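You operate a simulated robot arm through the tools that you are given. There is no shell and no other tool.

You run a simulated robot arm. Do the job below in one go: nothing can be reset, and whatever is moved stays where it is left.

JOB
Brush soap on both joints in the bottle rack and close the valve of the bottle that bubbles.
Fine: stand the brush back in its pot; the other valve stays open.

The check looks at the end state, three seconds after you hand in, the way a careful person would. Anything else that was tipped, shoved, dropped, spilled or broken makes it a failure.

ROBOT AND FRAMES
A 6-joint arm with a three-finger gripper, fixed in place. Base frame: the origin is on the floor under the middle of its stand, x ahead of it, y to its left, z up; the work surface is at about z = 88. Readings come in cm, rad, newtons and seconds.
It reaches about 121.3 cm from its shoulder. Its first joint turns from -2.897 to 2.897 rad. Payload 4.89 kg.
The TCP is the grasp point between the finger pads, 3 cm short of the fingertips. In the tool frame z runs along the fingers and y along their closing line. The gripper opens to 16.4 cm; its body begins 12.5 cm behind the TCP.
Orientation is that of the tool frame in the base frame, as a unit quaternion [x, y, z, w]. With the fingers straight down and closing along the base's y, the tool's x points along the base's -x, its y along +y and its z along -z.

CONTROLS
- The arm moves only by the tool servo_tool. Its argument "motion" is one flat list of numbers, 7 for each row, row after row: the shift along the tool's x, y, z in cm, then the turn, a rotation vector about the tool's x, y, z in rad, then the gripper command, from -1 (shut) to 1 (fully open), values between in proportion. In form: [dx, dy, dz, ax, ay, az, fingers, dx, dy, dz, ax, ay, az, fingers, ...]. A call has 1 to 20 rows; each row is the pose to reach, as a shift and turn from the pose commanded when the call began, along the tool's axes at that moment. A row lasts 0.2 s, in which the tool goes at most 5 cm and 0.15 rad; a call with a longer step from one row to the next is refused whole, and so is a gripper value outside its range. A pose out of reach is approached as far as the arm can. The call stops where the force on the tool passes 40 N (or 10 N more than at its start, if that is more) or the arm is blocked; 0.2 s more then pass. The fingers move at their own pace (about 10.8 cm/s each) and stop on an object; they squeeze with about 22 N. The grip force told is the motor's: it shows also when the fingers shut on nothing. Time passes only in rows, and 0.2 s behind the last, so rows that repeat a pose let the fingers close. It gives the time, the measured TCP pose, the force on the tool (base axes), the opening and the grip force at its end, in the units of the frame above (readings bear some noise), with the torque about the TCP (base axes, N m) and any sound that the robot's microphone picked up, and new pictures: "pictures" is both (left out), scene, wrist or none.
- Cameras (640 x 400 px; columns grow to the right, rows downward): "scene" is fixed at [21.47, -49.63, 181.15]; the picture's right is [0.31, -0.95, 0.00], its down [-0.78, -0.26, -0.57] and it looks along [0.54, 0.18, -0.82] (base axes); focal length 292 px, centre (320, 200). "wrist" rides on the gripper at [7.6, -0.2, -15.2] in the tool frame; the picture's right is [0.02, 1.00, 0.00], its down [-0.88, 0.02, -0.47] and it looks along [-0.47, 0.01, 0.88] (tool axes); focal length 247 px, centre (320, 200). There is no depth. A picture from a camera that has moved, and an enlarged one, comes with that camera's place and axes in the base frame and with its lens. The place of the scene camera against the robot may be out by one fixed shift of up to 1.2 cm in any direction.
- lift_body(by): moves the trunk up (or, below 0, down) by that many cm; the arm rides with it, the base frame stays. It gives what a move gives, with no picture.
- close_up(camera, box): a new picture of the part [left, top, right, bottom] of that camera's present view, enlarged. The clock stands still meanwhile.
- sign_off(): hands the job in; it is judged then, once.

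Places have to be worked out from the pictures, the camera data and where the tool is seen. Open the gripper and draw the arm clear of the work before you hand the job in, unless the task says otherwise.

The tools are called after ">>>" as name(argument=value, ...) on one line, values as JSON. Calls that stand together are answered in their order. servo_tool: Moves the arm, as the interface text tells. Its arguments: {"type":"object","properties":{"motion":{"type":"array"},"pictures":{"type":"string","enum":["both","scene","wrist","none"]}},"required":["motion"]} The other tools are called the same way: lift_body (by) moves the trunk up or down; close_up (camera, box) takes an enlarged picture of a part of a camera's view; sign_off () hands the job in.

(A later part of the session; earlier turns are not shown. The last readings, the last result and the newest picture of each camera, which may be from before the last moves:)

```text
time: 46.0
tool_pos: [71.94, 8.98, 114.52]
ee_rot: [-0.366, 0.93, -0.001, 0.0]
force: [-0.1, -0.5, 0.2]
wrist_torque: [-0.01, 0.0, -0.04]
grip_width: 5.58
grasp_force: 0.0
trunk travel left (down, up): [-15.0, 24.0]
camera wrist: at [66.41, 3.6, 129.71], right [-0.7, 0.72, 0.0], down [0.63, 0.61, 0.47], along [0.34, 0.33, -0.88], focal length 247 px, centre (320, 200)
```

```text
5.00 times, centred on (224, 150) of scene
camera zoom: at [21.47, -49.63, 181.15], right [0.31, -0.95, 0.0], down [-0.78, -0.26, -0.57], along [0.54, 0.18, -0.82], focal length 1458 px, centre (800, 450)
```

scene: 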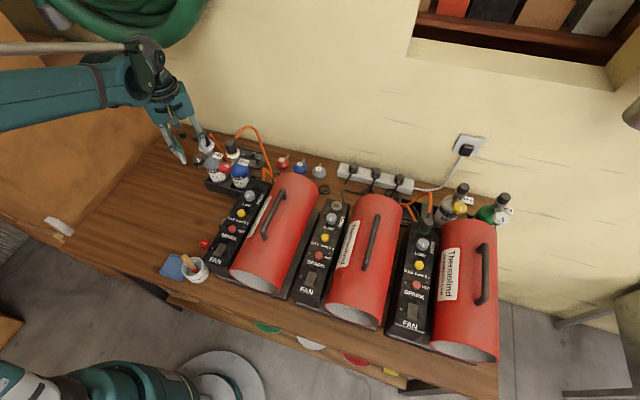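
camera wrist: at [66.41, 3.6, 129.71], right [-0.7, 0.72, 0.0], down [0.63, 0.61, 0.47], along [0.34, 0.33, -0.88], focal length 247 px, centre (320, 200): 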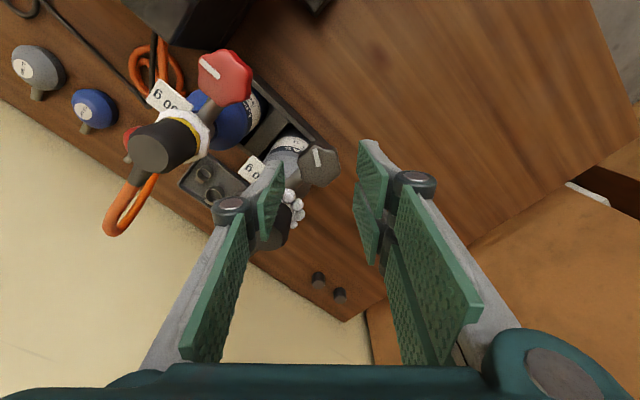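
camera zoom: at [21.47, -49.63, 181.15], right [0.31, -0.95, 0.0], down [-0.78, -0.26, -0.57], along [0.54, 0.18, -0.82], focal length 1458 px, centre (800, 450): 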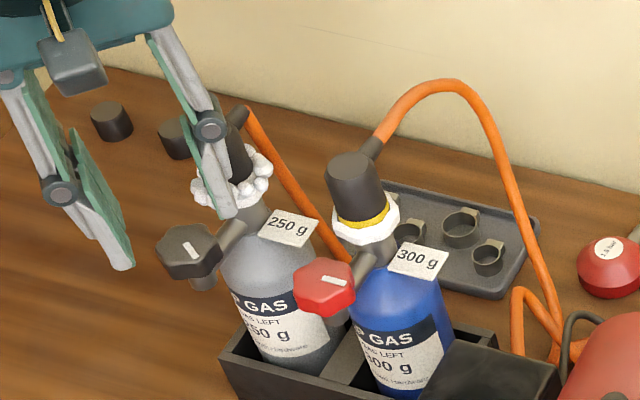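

The pointer has turned about 33° and the joint still bubbles. I go down again, close on the knob, and turn it clockwise by 0.4 rad.

>>> servo_tool(motion=[0, -0.1, 1.8, 0, 0, 0, -0.32, 0, -0.1, 3.6, 0, 0, 0, -0.32, 0, -0.1, 3.6, 0, 0, 0, -0.32, 0, -0.1, 3.6, 0, 0, 0, -0.45, 0, -0.1, 3.6, 0, 0, 0, -0.55, 0, -0.1, 3.6, 0, 0, 0, -0.7, 0, -0.1, 3.6, 0, 0, 0, -1, 0, -0.1, 3.6, 0, 0, 0, -1, 0, -0.1, 3.6, 0, 0, 0.08, -1, 0, -0.1, 3.6, 0, 0, 0.16, -1, 0, -0.1, 3.6, 0, 0, 0.24, -1, 0, -0.1, 3.6, 0, 0, 0.32, -1, 0, -0.1, 3.6, 0, 0, 0.4, -1, 0, -0.1, 3.6, 0, 0, 0.4, -1], pictures="both")

>>> close_up(camera="wrist", box=[220, 120, 420, 245])

>>> close_up(camera="scene", box=[160, 110, 288, 190])

```text
time: 49.0
tool_pos: [71.97, 9.0, 110.74]
ee_rot: [-0.172, 0.985, 0.0, 0.001]
force: [-4.1, 0.6, 0.5]
wrist_torque: [-0.03, 0.46, -0.01]
grip_width: 3.61
grasp_force: 21.7
trunk travel left (down, up): [-15.0, 24.0]
camera wrist: at [64.83, 6.08, 126.03], right [-0.36, 0.93, 0.0], down [0.82, 0.32, 0.47], along [0.44, 0.17, -0.88], focal length 247 px, centre (320, 200)
```

scene: 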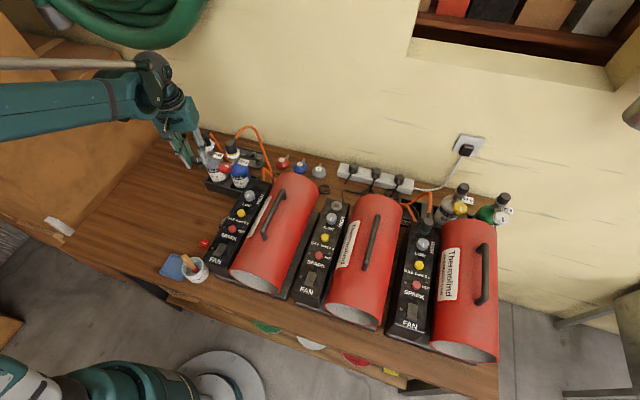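
wrist: 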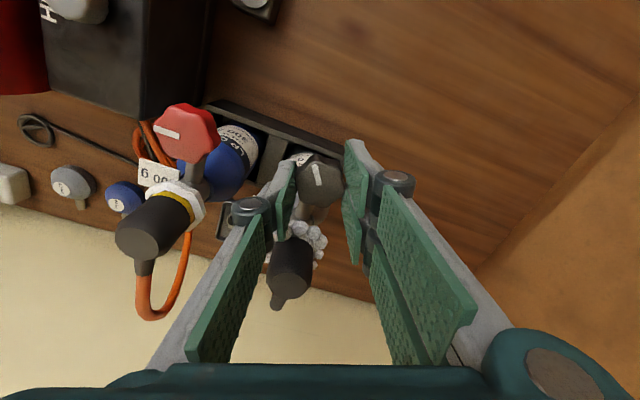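

```text
3.20 times, centred on (320, 182) of wrist
camera zoom: at [64.83, 6.08, 126.03], right [-0.36, 0.93, 0.0], down [0.82, 0.32, 0.47], along [0.44, 0.17, -0.88], focal length 790 px, centre (320, 256)
```

zoom: 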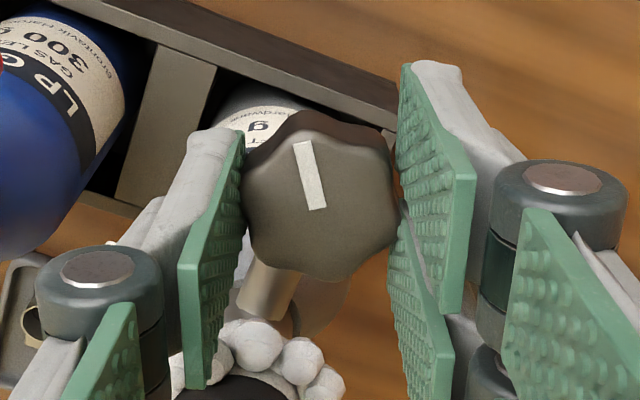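

```text
5.00 times, centred on (224, 150) of scene
camera zoom: at [21.47, -49.63, 181.15], right [0.31, -0.95, 0.0], down [-0.78, -0.26, -0.57], along [0.54, 0.18, -0.82], focal length 1458 px, centre (800, 450)
```

zoom: 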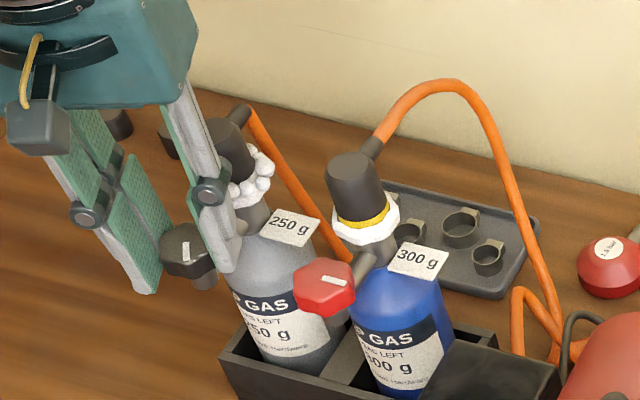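

The pointer is now about 54° round and the grip is solid. I keep turning clockwise by 0.4 rad more.

>>> servo_tool(motion=[0, 0, 0, 0, 0, 0.08, -1, 0, 0, 0, 0, 0, 0.16, -1, 0, 0, 0, 0, 0, 0.24, -1, 0, 0, 0, 0, 0, 0.32, -1, 0, 0, 0, 0, 0, 0.4, -1, 0, 0, 0, 0, 0, 0.4, -1], pictures="both")

>>> close_up(camera="wrist", box=[220, 120, 420, 245])

>>> close_up(camera="scene", box=[160, 110, 288, 190])

```text
time: 50.4
tool_pos: [71.88, 8.9, 110.77]
ee_rot: [0.027, 1.0, 0.0, 0.002]
force: [-0.6, 0.1, 0.1]
wrist_torque: [-0.01, 0.47, 0.03]
grip_width: 3.61
grasp_force: 22.1
trunk travel left (down, up): [-15.0, 24.0]
camera wrist: at [64.34, 9.06, 126.04], right [0.03, 1.0, 0.0], down [0.88, -0.03, 0.47], along [0.47, -0.01, -0.88], focal length 247 px, centre (320, 200)
```

scene: 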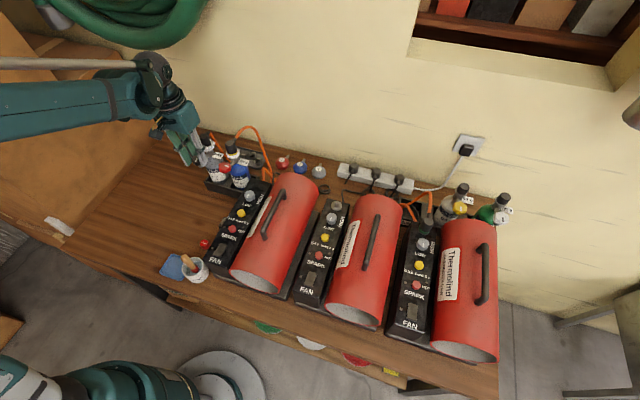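
wrist: 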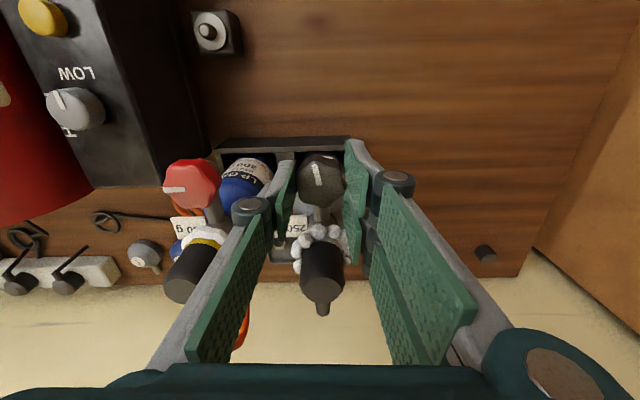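

```text
3.20 times, centred on (320, 182) of wrist
camera zoom: at [64.34, 9.06, 126.04], right [0.03, 1.0, 0.0], down [0.88, -0.03, 0.47], along [0.47, -0.01, -0.88], focal length 790 px, centre (320, 256)
```

zoom: 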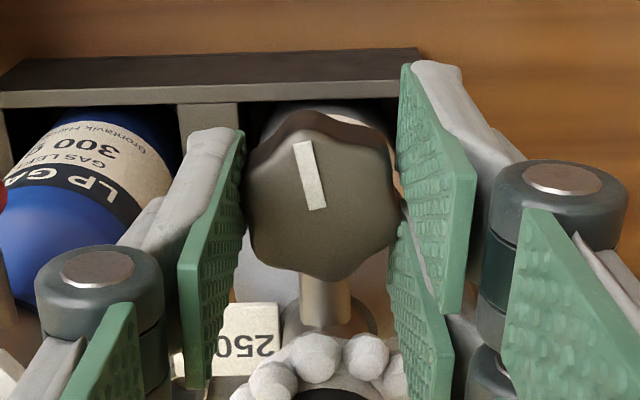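

```text
5.00 times, centred on (224, 150) of scene
camera zoom: at [21.47, -49.63, 181.15], right [0.31, -0.95, 0.0], down [-0.78, -0.26, -0.57], along [0.54, 0.18, -0.82], focal length 1458 px, centre (800, 450)
```

zoom: 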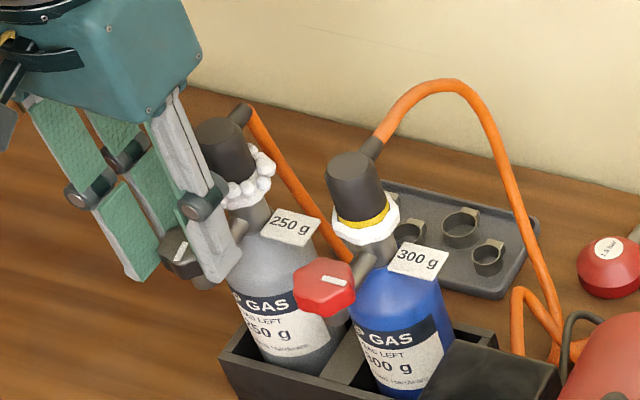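

The pointer is now about 77° round, and the right-hand pads are near the foam, so I release, lift, swing the open hand back by 0.85 rad and look before the last bite.

>>> servo_tool(motion=[0, 0, 0, 0, 0, 0, -0.45, 0, 0, 0, 0, 0, 0, -0.32, 0, 0, -1.5, 0, 0, 0, -0.32, 0, 0, -3.6, 0, 0, 0, -0.32, 0, 0, -3.6, 0, 0, -0.14, -0.32, 0, 0, -3.6, 0, 0, -0.28, -0.32, 0, 0, -3.6, 0, 0, -0.42, -0.32, 0, 0, -3.6, 0, 0, -0.56, -0.32, 0, 0, -3.6, 0, 0, -0.7, -0.32, 0, 0, -3.6, 0, 0, -0.84, -0.32, 0, 0, -3.6, 0, 0, -0.84, -0.32], pictures="both")

>>> close_up(camera="wrist", box=[220, 100, 420, 225])

>>> close_up(camera="scene", box=[160, 110, 288, 190])

```text
time: 52.8
tool_pos: [71.86, 8.89, 114.42]
ee_rot: [-0.385, 0.923, -0.001, 0.001]
force: [1.2, -0.2, 0.5]
wrist_torque: [-0.02, -0.03, 0.05]
grip_width: 5.58
grasp_force: 0.1
trunk travel left (down, up): [-15.0, 24.0]
camera wrist: at [66.67, 3.3, 129.62], right [-0.73, 0.69, 0.0], down [0.61, 0.64, 0.47], along [0.33, 0.34, -0.88], focal length 247 px, centre (320, 200)
```

scene: 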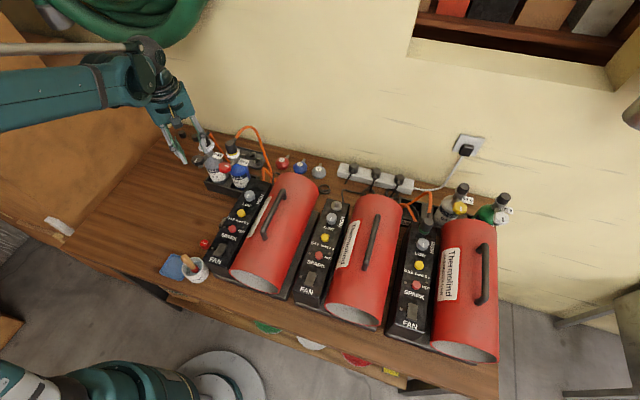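
wrist: 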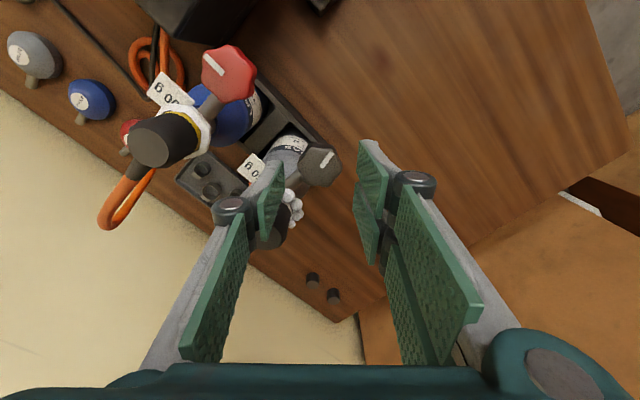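

```text
3.20 times, centred on (320, 162) of wrist
camera zoom: at [66.67, 3.3, 129.62], right [-0.73, 0.69, 0.0], down [0.61, 0.64, 0.47], along [0.33, 0.34, -0.88], focal length 790 px, centre (320, 320)
```

zoom: 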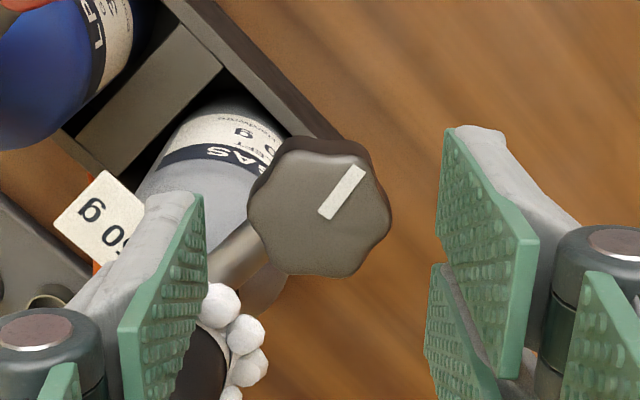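

```text
5.00 times, centred on (224, 150) of scene
camera zoom: at [21.47, -49.63, 181.15], right [0.31, -0.95, 0.0], down [-0.78, -0.26, -0.57], along [0.54, 0.18, -0.82], focal length 1458 px, centre (800, 450)
```

zoom: 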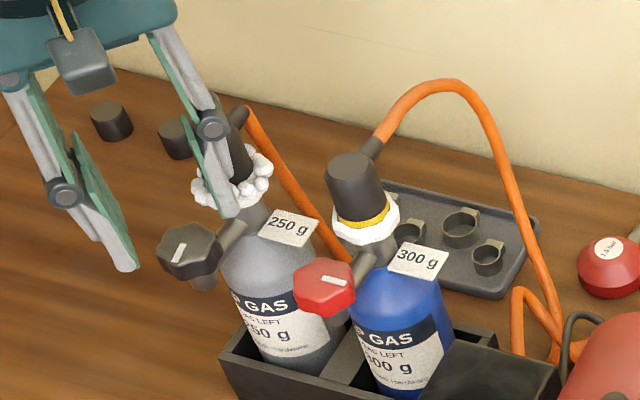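

The pointer is around 80° and bubbles are still there. I grip again and turn in small steps, watching the torque about z for an end stop.

>>> servo_tool(motion=[0, 0, 1.8, 0, 0, 0, -0.32, 0, 0, 3.6, 0, 0, 0, -0.32, 0, 0, 3.6, 0, 0, 0, -0.32, 0, 0, 3.6, 0, 0, 0, -0.45, 0, 0, 3.6, 0, 0, 0, -0.55, 0, 0, 3.6, 0, 0, 0, -0.7, 0, 0, 3.6, 0, 0, 0, -1, 0, 0, 3.6, 0, 0, 0, -1, 0, 0, 3.6, 0, 0, 0.06, -1, 0, 0, 3.6, 0, 0, 0.12, -1, 0, 0, 3.6, 0, 0, 0.12, -1], pictures="both")

>>> close_up(camera="wrist", box=[220, 120, 420, 245])

>>> close_up(camera="scene", box=[160, 110, 288, 190])

```text
time: 55.2
tool_pos: [71.96, 8.84, 110.85]
ee_rot: [-0.328, 0.945, 0.0, 0.001]
force: [-2.6, -0.6, 2.2]
wrist_torque: [0.01, 0.0, -0.01]
grip_width: 3.67
grasp_force: 22.6
trunk travel left (down, up): [-15.0, 24.0]
camera wrist: at [66.07, 3.97, 126.09], right [-0.64, 0.77, 0.0], down [0.68, 0.56, 0.47], along [0.37, 0.3, -0.88], focal length 247 px, centre (320, 200)
```

scene: 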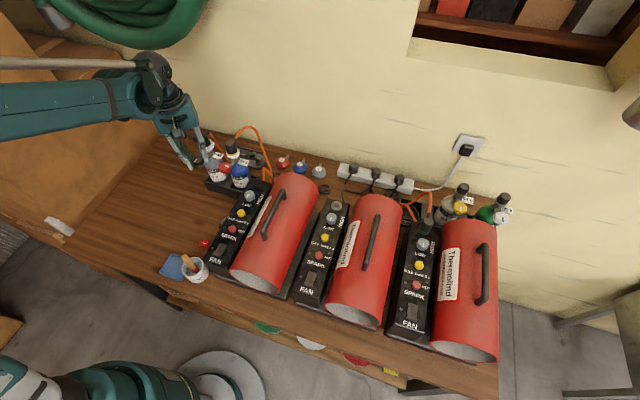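
wrist: 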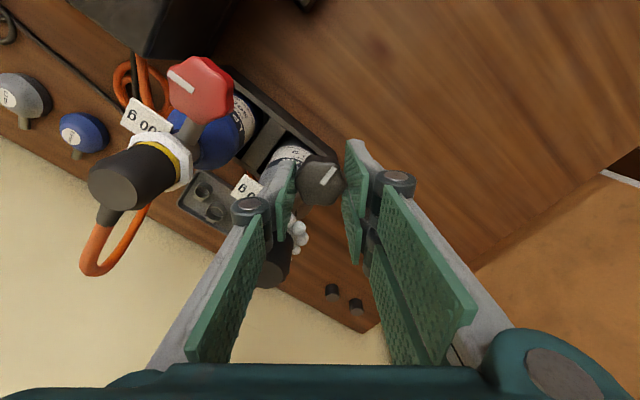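

```text
3.20 times, centred on (320, 182) of wrist
camera zoom: at [66.07, 3.97, 126.09], right [-0.64, 0.77, 0.0], down [0.68, 0.56, 0.47], along [0.37, 0.3, -0.88], focal length 790 px, centre (320, 256)
```

zoom: 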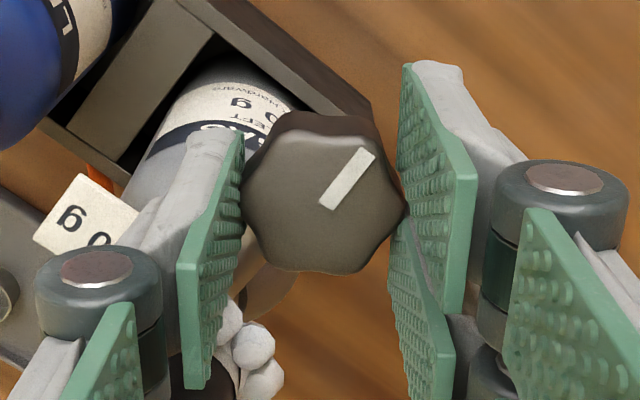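

```text
5.00 times, centred on (224, 150) of scene
camera zoom: at [21.47, -49.63, 181.15], right [0.31, -0.95, 0.0], down [-0.78, -0.26, -0.57], along [0.54, 0.18, -0.82], focal length 1458 px, centre (800, 450)
```

zoom: 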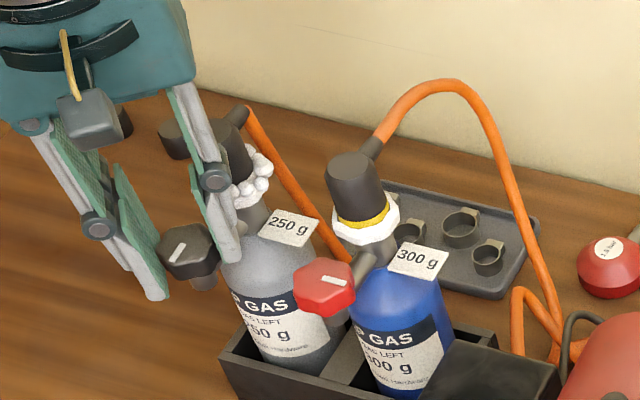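

The pointer is at about 85° with no stop felt yet. I turn on by another 0.15 rad.

>>> servo_tool(motion=[0, 0, 0, 0, 0, 0.05, -1, 0, 0, 0, 0, 0, 0.1, -1, 0, 0, 0, 0, 0, 0.15, -1, 0, 0, 0, 0, 0, 0.15, -1], pictures="both")

>>> close_up(camera="wrist", box=[220, 120, 420, 245])

>>> close_up(camera="scene", box=[160, 110, 288, 190])

```text
time: 56.2
tool_pos: [71.93, 8.96, 110.74]
ee_rot: [-0.257, 0.966, -0.001, 0.001]
force: [2.0, 3.5, 6.8]
wrist_torque: [0.36, -0.5, 0.17]
grip_width: 3.63
grasp_force: 22.2
trunk travel left (down, up): [-15.0, 24.0]
camera wrist: at [65.45, 4.96, 126.06], right [-0.51, 0.86, 0.0], down [0.75, 0.45, 0.47], along [0.41, 0.24, -0.88], focal length 247 px, centre (320, 200)
```

scene: 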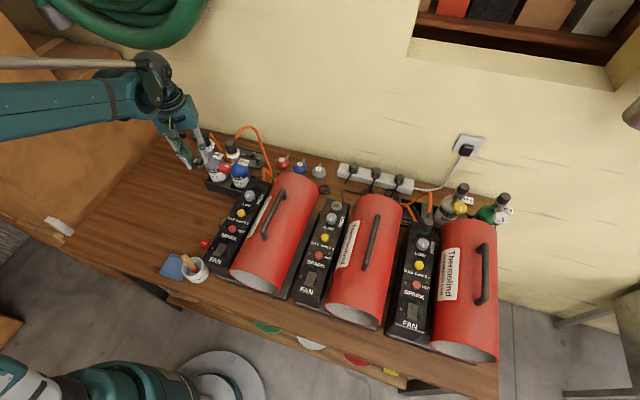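
wrist: 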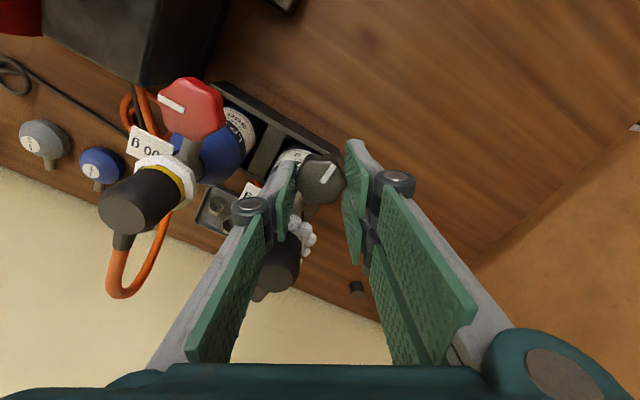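

```text
3.20 times, centred on (320, 182) of wrist
camera zoom: at [65.45, 4.96, 126.06], right [-0.51, 0.86, 0.0], down [0.75, 0.45, 0.47], along [0.41, 0.24, -0.88], focal length 790 px, centre (320, 256)
```

zoom: 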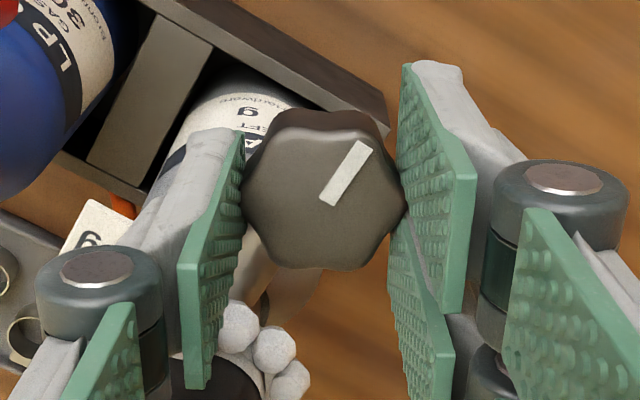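

```text
5.00 times, centred on (224, 150) of scene
camera zoom: at [21.47, -49.63, 181.15], right [0.31, -0.95, 0.0], down [-0.78, -0.26, -0.57], along [0.54, 0.18, -0.82], focal length 1458 px, centre (800, 450)
```

zoom: 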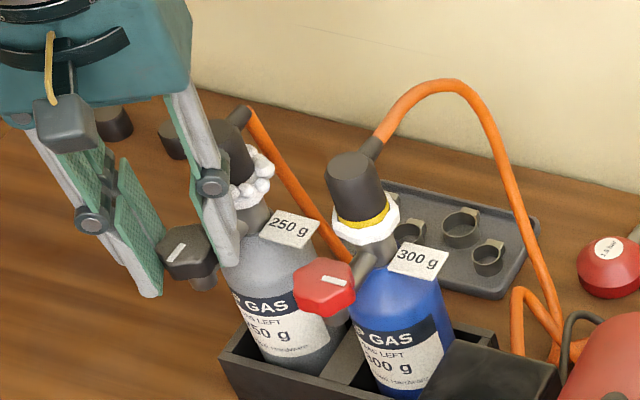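

Torque about z rose to 0.17 N m and the pointer has stopped at about -x (90°), so the end stop seems reached. I release, lift clear, and watch whether the bubbling ends.

>>> servo_tool(motion=[0, 0, 0, 0, 0, 0, -0.45, 0, 0, 0, 0, 0, 0, -0.3, 0, 0, 0, 0, 0, 0, -0.2, 0, 0, -1.5, 0, 0, 0, -0.2, 0, 0, -4, 0, 0, 0, -0.2, 0, 0, -8, 0, 0, 0, -0.2, 0, 0, -12, 0, 0, 0, -0.2, 0, 0, -16, 0, 0, 0, -0.2, 0, 0, -16, 0, 0, 0, -0.2, 0, 0, -16, 0, 0, 0, -0.2, 0, 0, -16, 0, 0, 0, -0.2, 0, 0, -16, 0, 0, 0, -0.2], pictures="both")

>>> close_up(camera="wrist", box=[220, 70, 420, 195])

>>> close_up(camera="scene", box=[180, 120, 276, 180])

```text
time: 58.8
tool_pos: [71.61, 8.97, 126.69]
ee_rot: [-0.256, 0.967, 0.0, 0.0]
force: [0.3, -0.2, 0.3]
wrist_torque: [0.03, 0.04, -0.04]
grip_width: 6.55
grasp_force: 0.0
trunk travel left (down, up): [-15.0, 24.0]
camera wrist: at [65.21, 4.99, 141.87], right [-0.51, 0.86, 0.0], down [0.75, 0.45, 0.47], along [0.41, 0.24, -0.88], focal length 247 px, centre (320, 200)
```

scene: 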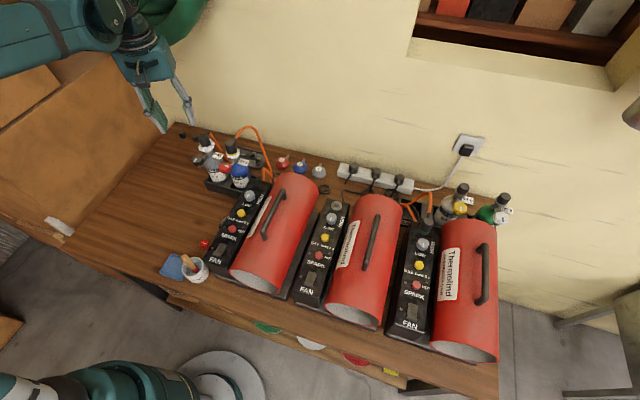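
wrist: 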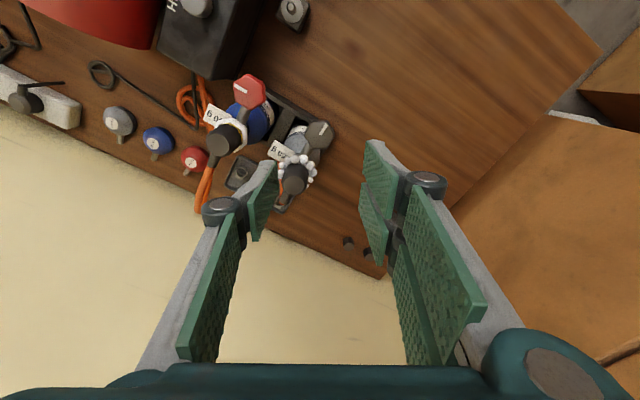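

```text
3.20 times, centred on (320, 132) of wrist
camera zoom: at [65.21, 4.99, 141.87], right [-0.51, 0.86, 0.0], down [0.75, 0.45, 0.47], along [0.41, 0.24, -0.88], focal length 790 px, centre (320, 416)
```

zoom: 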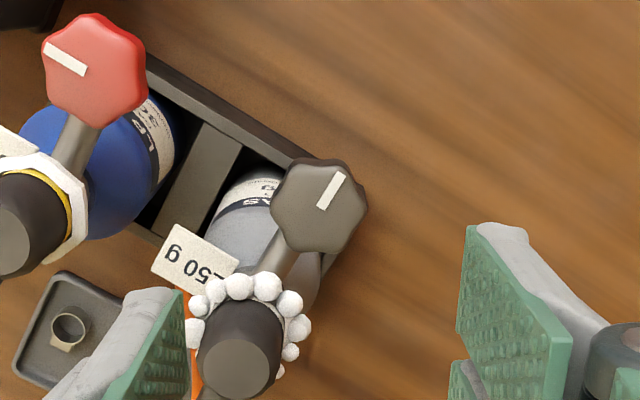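

```text
6.67 times, centred on (228, 150) of scene
camera zoom: at [21.47, -49.63, 181.15], right [0.31, -0.95, 0.0], down [-0.78, -0.26, -0.57], along [0.54, 0.18, -0.82], focal length 1944 px, centre (933, 533)
```

zoom: 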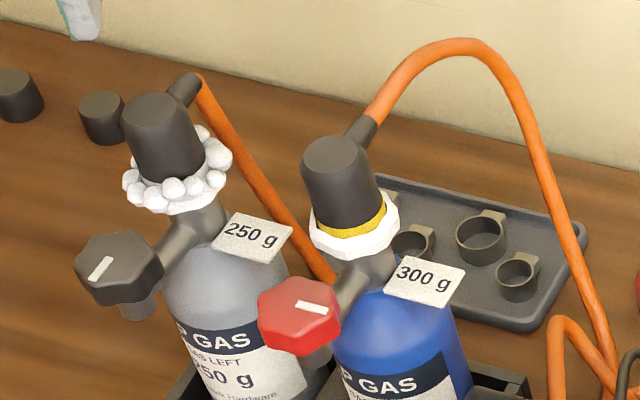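

The pointer now faces roughly -x, like the unconnected spare bottles, but bubbles are still drawn. I enlarge the knob and foam and compare with the spare bottles' pointers.

>>> close_up(camera="wrist", box=[270, 110, 350, 160])

>>> close_up(camera="scene", box=[185, 130, 233, 160])

>>> close_up(camera="wrist", box=[260, 140, 340, 190])

>>> close_up(camera="scene", box=[440, 180, 520, 230])

```text
8.00 times, centred on (310, 135) of wrist
camera zoom: at [65.21, 4.99, 141.87], right [-0.51, 0.86, 0.0], down [0.75, 0.45, 0.47], along [0.41, 0.24, -0.88], focal length 1976 px, centre (400, 720)
```

zoom: 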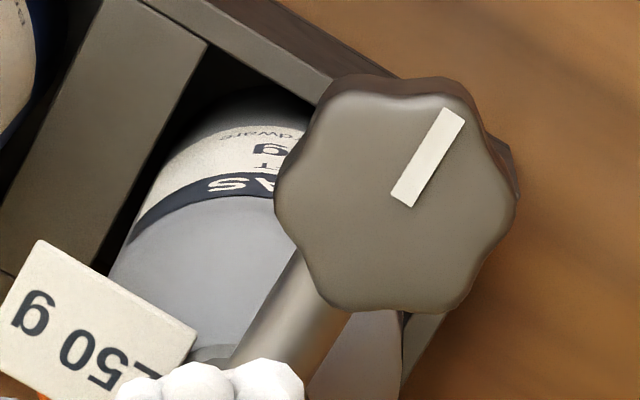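

```text
13.33 times, centred on (209, 145) of scene
camera zoom: at [21.47, -49.63, 181.15], right [0.31, -0.95, 0.0], down [-0.78, -0.26, -0.57], along [0.54, 0.18, -0.82], focal length 3888 px, centre (1800, 933)
```

zoom: 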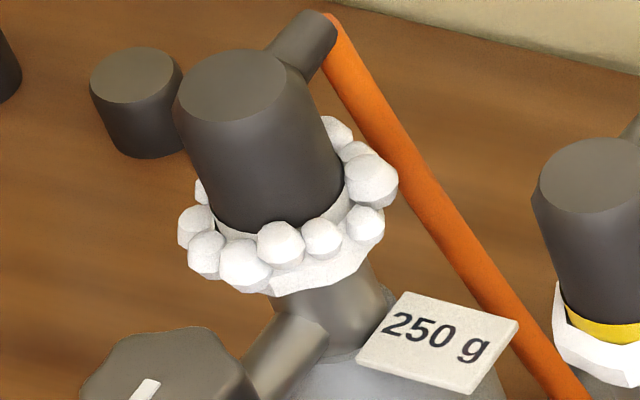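

```text
8.00 times, centred on (300, 165) of wrist
camera zoom: at [65.21, 4.99, 141.87], right [-0.51, 0.86, 0.0], down [0.75, 0.45, 0.47], along [0.41, 0.24, -0.88], focal length 1976 px, centre (480, 480)
```

zoom: 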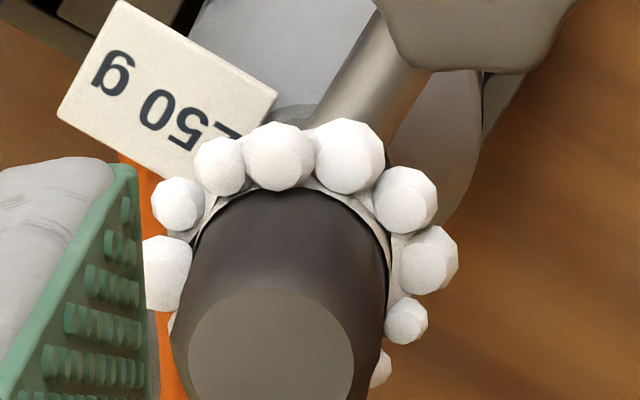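

```text
8.00 times, centred on (480, 205) of scene
camera zoom: at [21.47, -49.63, 181.15], right [0.31, -0.95, 0.0], down [-0.78, -0.26, -0.57], along [0.54, 0.18, -0.82], focal length 2333 px, centre (-960, 160)
```

zoom: 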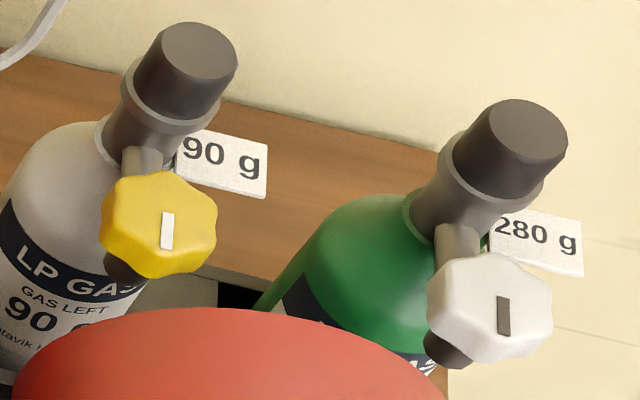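

The black pointer measures about 90° — along -x, exactly like the closed spare bottles — and the knob had begun to lag the hand at its stop. I draw the arm back and let a few seconds pass, to see if the bubbles change.

>>> servo_tool(motion=[1, 0, -1, 0, 0, 0.1, -0.2, 4, 0, -3, 0, 0, 0.2, -0.1, 8, 0, -5, 0, 0, 0.3, 0, 12, -1, -6, 0, 0, 0.4, 0, 16, -2, -6, 0, 0, 0.5, 0, 18, -3, -6, 0, 0, 0.5, 0, 18, -3, -6, 0, 0, 0.5, 0, 18, -3, -6, 0, 0, 0.5, 0, 18, -3, -6, 0, 0, 0.5, 0, 18, -3, -6, 0, 0, 0.5, 0, 18, -3, -6, 0, 0, 0.5, 0], pictures="both")

>>> close_up(camera="scene", box=[185, 130, 233, 160])

>>> close_up(camera="scene", box=[180, 120, 276, 180])

>>> close_up(camera="wrist", box=[270, 180, 430, 280])

```text
time: 61.2
tool_pos: [57.71, -2.48, 132.75]
ee_rot: [-0.01, 1.0, 0.0, 0.0]
force: [-0.3, -0.5, -0.4]
wrist_torque: [-0.05, 0.02, 0.0]
grip_width: 8.22
grasp_force: 0.0
trunk travel left (down, up): [-15.0, 24.0]
camera wrist: at [50.15, -2.77, 148.03], right [-0.04, 1.0, 0.0], down [0.88, 0.04, 0.47], along [0.47, 0.02, -0.88], focal length 247 px, centre (320, 200)
```

scene: 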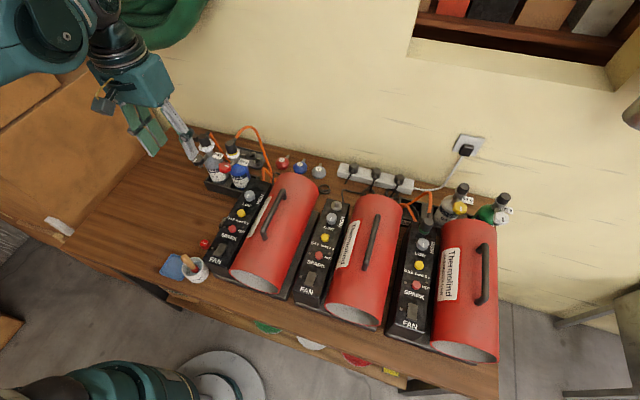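
wrist: 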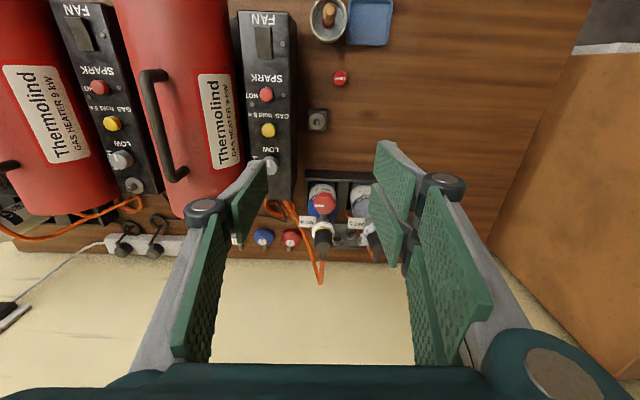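

```text
13.33 times, centred on (209, 145) of scene
camera zoom: at [21.47, -49.63, 181.15], right [0.31, -0.95, 0.0], down [-0.78, -0.26, -0.57], along [0.54, 0.18, -0.82], focal length 3888 px, centre (1800, 933)
```

zoom: 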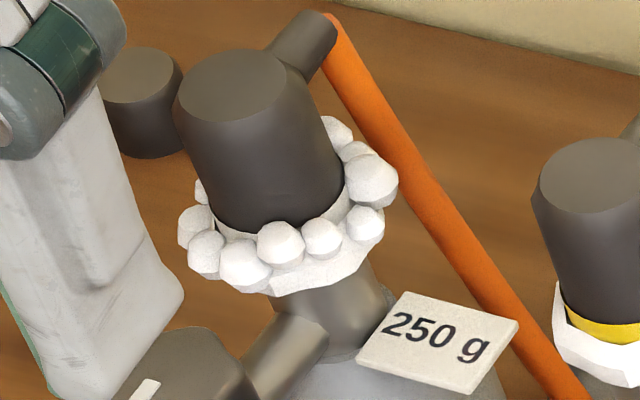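

```text
6.67 times, centred on (228, 150) of scene
camera zoom: at [21.47, -49.63, 181.15], right [0.31, -0.95, 0.0], down [-0.78, -0.26, -0.57], along [0.54, 0.18, -0.82], focal length 1944 px, centre (933, 533)
```

zoom: 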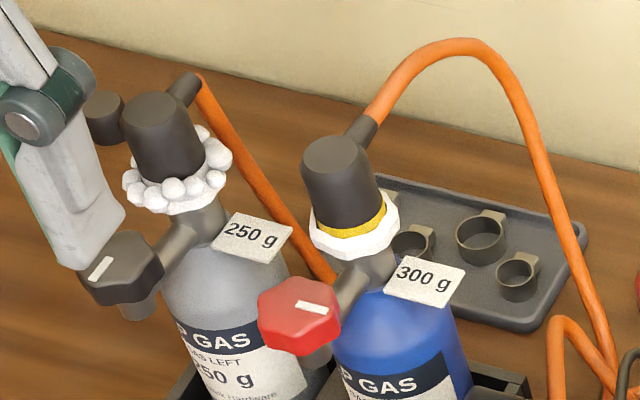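

```text
4.00 times, centred on (350, 230) of wrist
camera zoom: at [50.15, -2.77, 148.03], right [-0.04, 1.0, 0.0], down [0.88, 0.04, 0.47], along [0.47, 0.02, -0.88], focal length 988 px, centre (200, 80)
```

zoom: 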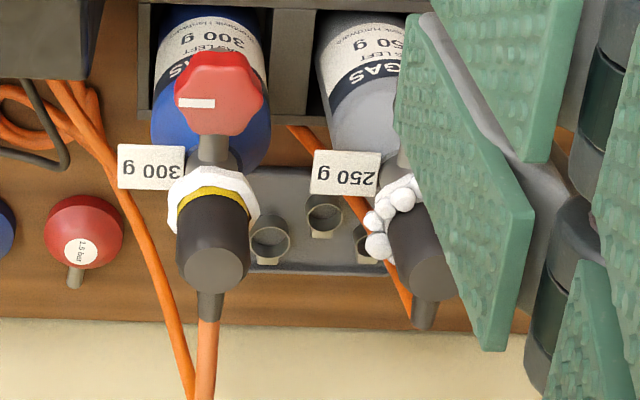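

The bubbles look the same as before and never animated, so they don't prove the valve's state. I go back over the knob to check whether it is truly at its end stop, with the hand aligned to the flats.

>>> servo_tool(motion=[-3, 2.3, 1, 0, 0, -0.1, -0.1, -6.5, 5, 3, 0, 0, -0.22, -0.2, -10, 7.7, 5, 0, 0, -0.34, -0.3, -13, 10, 6, 0, 0, -0.45, -0.32, -14.45, 11.15, 7, 0, 0, -0.55, -0.32, -14.45, 11.15, 10, 0, 0, -0.55, -0.32, -14.45, 11.15, 13, 0, 0, -0.55, -0.32, -14.45, 11.15, 16, 0, 0, -0.55, -0.32, -14.45, 11.15, 18.2, 0, 0, -0.55, -0.32, -14.45, 11.15, 18.2, 0, 0, -0.55, -0.32], pictures="both")

>>> close_up(camera="wrist", box=[220, 100, 420, 225])

```text
time: 63.4
tool_pos: [71.99, 8.72, 114.52]
ee_rot: [-0.281, 0.96, 0.0, 0.0]
force: [-0.2, 0.3, 0.3]
wrist_torque: [-0.02, 0.03, 0.01]
grip_width: 5.59
grasp_force: 0.2
trunk travel left (down, up): [-15.0, 24.0]
camera wrist: at [65.73, 4.38, 129.8], right [-0.56, 0.83, 0.0], down [0.73, 0.49, 0.47], along [0.39, 0.26, -0.88], focal length 247 px, centre (320, 200)
```

scene: 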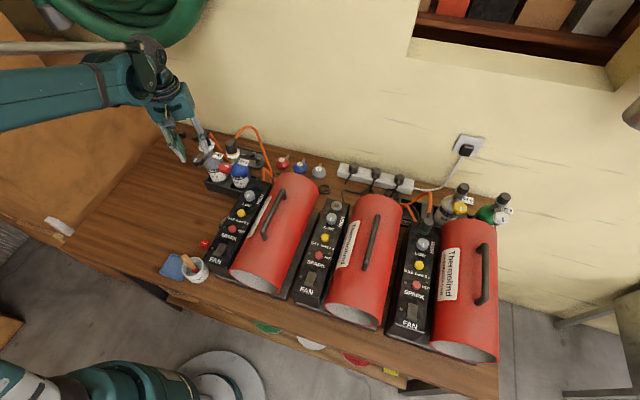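
wrist: 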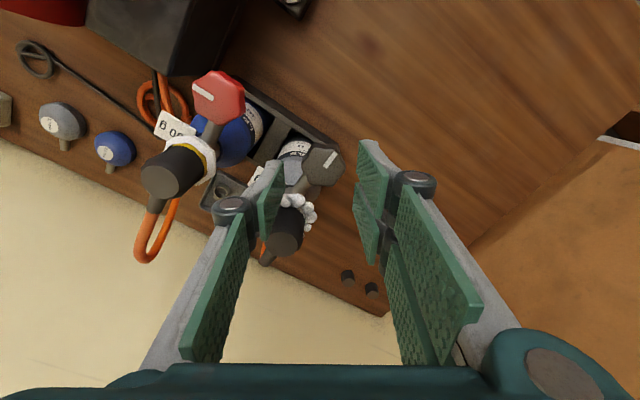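

```text
3.20 times, centred on (320, 162) of wrist
camera zoom: at [65.73, 4.38, 129.8], right [-0.56, 0.83, 0.0], down [0.73, 0.49, 0.47], along [0.39, 0.26, -0.88], focal length 790 px, centre (320, 320)
```

zoom: 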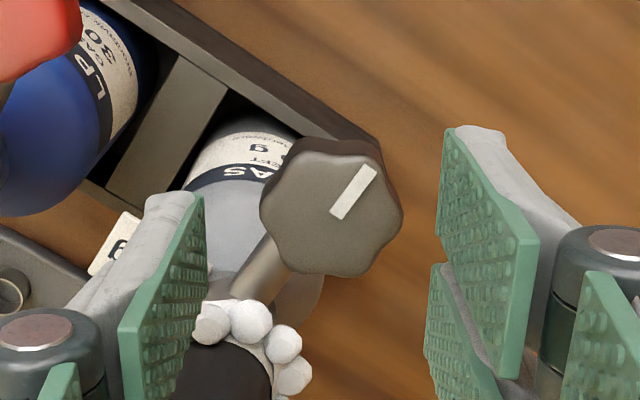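

The knob sits 0.25 cm to the +y side of the hand's axis, so I correct that, go down, close, and turn by a first 0.08 rad.

>>> servo_tool(motion=[0, 0.22, 1.8, 0, 0, 0, -0.32, 0, 0.22, 3.65, 0, 0, 0, -0.32, 0, 0.22, 3.65, 0, 0, 0, -0.32, 0, 0.22, 3.65, 0, 0, 0, -0.45, 0, 0.22, 3.65, 0, 0, 0, -0.55, 0, 0.22, 3.65, 0, 0, 0, -0.7, 0, 0.22, 3.65, 0, 0, 0, -1, 0, 0.22, 3.65, 0, 0, 0, -1, 0, 0.22, 3.65, 0, 0, 0, -1], pictures="none")

>>> close_up(camera="wrist", box=[220, 120, 420, 245])

```text
time: 65.4
tool_pos: [71.95, 8.86, 110.89]
ee_rot: [-0.28, 0.96, 0.001, 0.0]
force: [-0.5, 1.6, -0.9]
wrist_torque: [0.05, -0.02, 0.1]
grip_width: 3.66
grasp_force: 22.5
trunk travel left (down, up): [-15.0, 24.0]
```

```text
3.20 times, centred on (320, 182) of wrist
camera zoom: at [65.67, 4.59, 126.13], right [-0.56, 0.83, 0.0], down [0.73, 0.49, 0.47], along [0.39, 0.26, -0.88], focal length 790 px, centre (320, 256)
```

zoom: 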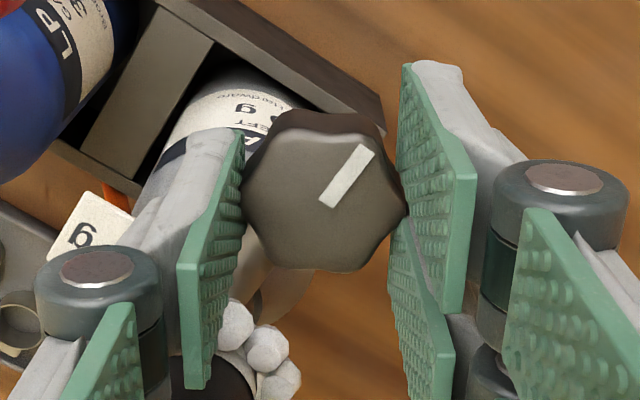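

Closed on the flats at 3.66 cm. I now turn clockwise by 0.1 rad and read the torque.

>>> servo_tool(motion=[0, 0, 0, 0, 0, 0.05, -1, 0, 0, 0, 0, 0, 0.1, -1, 0, 0, 0, 0, 0, 0.1, -1], pictures="none")

>>> close_up(camera="wrist", box=[220, 120, 420, 245])

>>> close_up(camera="scene", box=[160, 110, 288, 190])

```text
time: 66.2
tool_pos: [71.97, 9.01, 110.88]
ee_rot: [-0.232, 0.973, 0.0, 0.0]
force: [1.4, 1.3, 2.1]
wrist_torque: [0.2, -0.48, 0.14]
grip_width: 3.66
grasp_force: 21.9
trunk travel left (down, up): [-15.0, 24.0]
```

```text
3.20 times, centred on (320, 182) of wrist
camera zoom: at [65.32, 5.33, 126.14], right [-0.47, 0.88, 0.0], down [0.78, 0.41, 0.47], along [0.42, 0.22, -0.88], focal length 790 px, centre (320, 256)
```

zoom: 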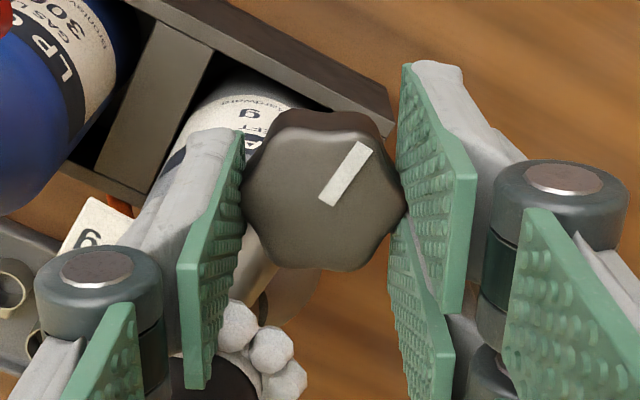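

```text
5.00 times, centred on (224, 150) of scene
camera zoom: at [21.47, -49.63, 181.15], right [0.31, -0.95, 0.0], down [-0.78, -0.26, -0.57], along [0.54, 0.18, -0.82], focal length 1458 px, centre (800, 450)
```

zoom: 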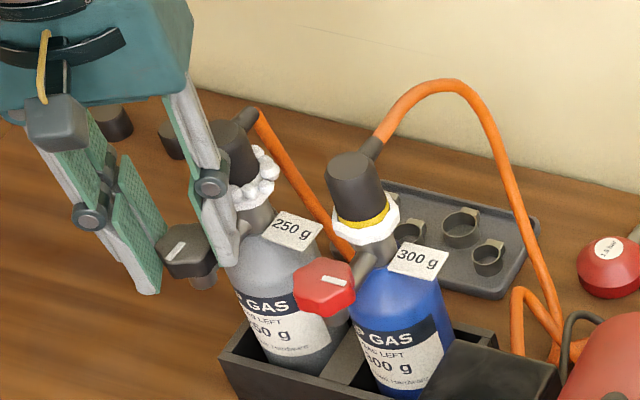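

The knob now resists: the hand turned 0.1 rad but the pointer lagged and the bottle itself began to twist with 0.14 N m, so the valve is at its closed stop. I release, lift clear and check the end position.

>>> servo_tool(motion=[0, 0, 0, 0, 0, 0, -0.45, 0, 0, 0, 0, 0, 0, -0.3, 0, 0, 0, 0, 0, 0, -0.2, 0, 0, -1.5, 0, 0, 0, -0.2, 0, 0, -4, 0, 0, 0, -0.2, 0, 0, -8, 0, 0, 0, -0.2, 0, 0, -12, 0, 0, 0, -0.2, 0, 0, -16, 0, 0, 0, -0.2, 0, 0, -16, 0, 0, 0, -0.2], pictures="both")

>>> close_up(camera="wrist", box=[270, 110, 350, 160])

>>> close_up(camera="scene", box=[180, 120, 276, 180])

>>> close_up(camera="wrist", box=[200, 70, 360, 170])

```text
time: 68.2
tool_pos: [71.78, 9.14, 127.05]
ee_rot: [-0.232, 0.973, -0.001, -0.001]
force: [-0.5, -0.2, 0.5]
wrist_torque: [0.0, -0.03, 0.04]
grip_width: 6.57
grasp_force: 0.0
trunk travel left (down, up): [-15.0, 24.0]
camera wrist: at [65.12, 5.47, 142.28], right [-0.47, 0.88, 0.0], down [0.78, 0.42, 0.47], along [0.42, 0.22, -0.88], focal length 247 px, centre (320, 200)
```

scene: 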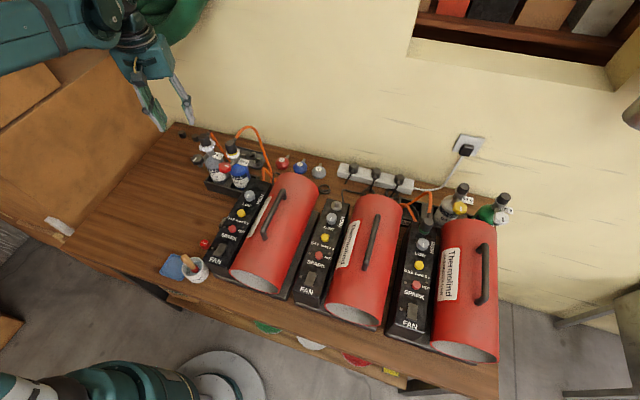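
wrist: 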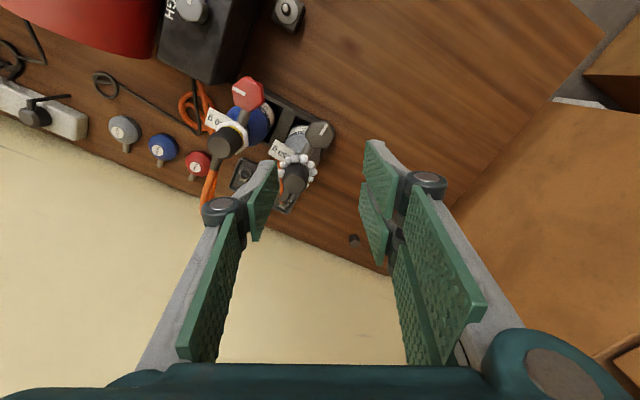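

```text
8.00 times, centred on (310, 135) of wrist
camera zoom: at [65.12, 5.47, 142.28], right [-0.47, 0.88, 0.0], down [0.78, 0.42, 0.47], along [0.42, 0.22, -0.88], focal length 1976 px, centre (400, 720)
```

zoom: 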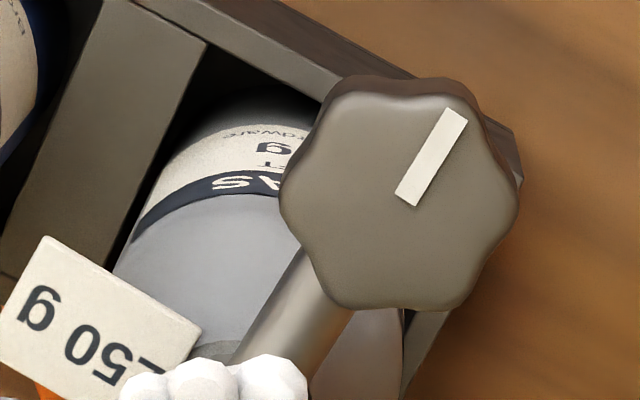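

```text
6.67 times, centred on (228, 150) of scene
camera zoom: at [21.47, -49.63, 181.15], right [0.31, -0.95, 0.0], down [-0.78, -0.26, -0.57], along [0.54, 0.18, -0.82], focal length 1944 px, centre (933, 533)
```

zoom: 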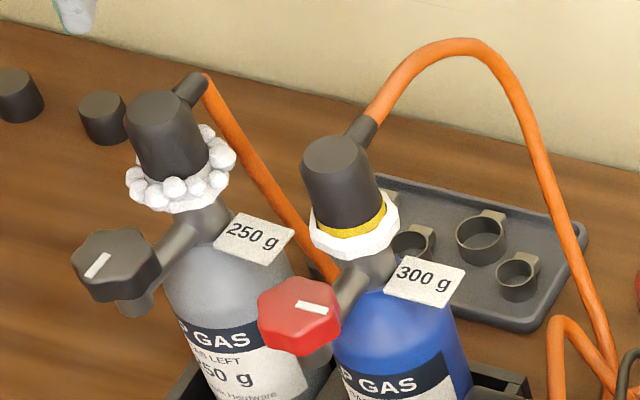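

```text
4.00 times, centred on (280, 120) of wrist
camera zoom: at [65.12, 5.47, 142.28], right [-0.47, 0.88, 0.0], down [0.78, 0.42, 0.47], along [0.42, 0.22, -0.88], focal length 988 px, centre (480, 520)
```

zoom: 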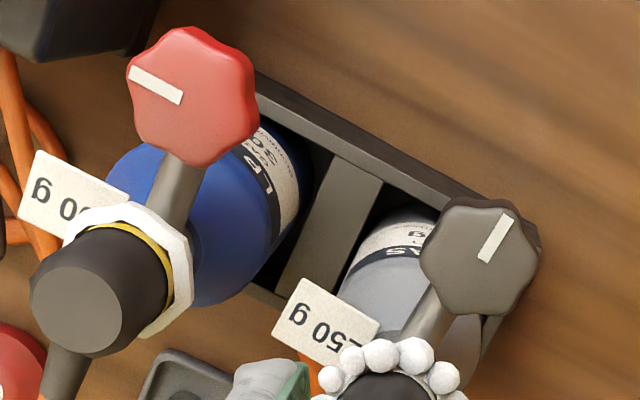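

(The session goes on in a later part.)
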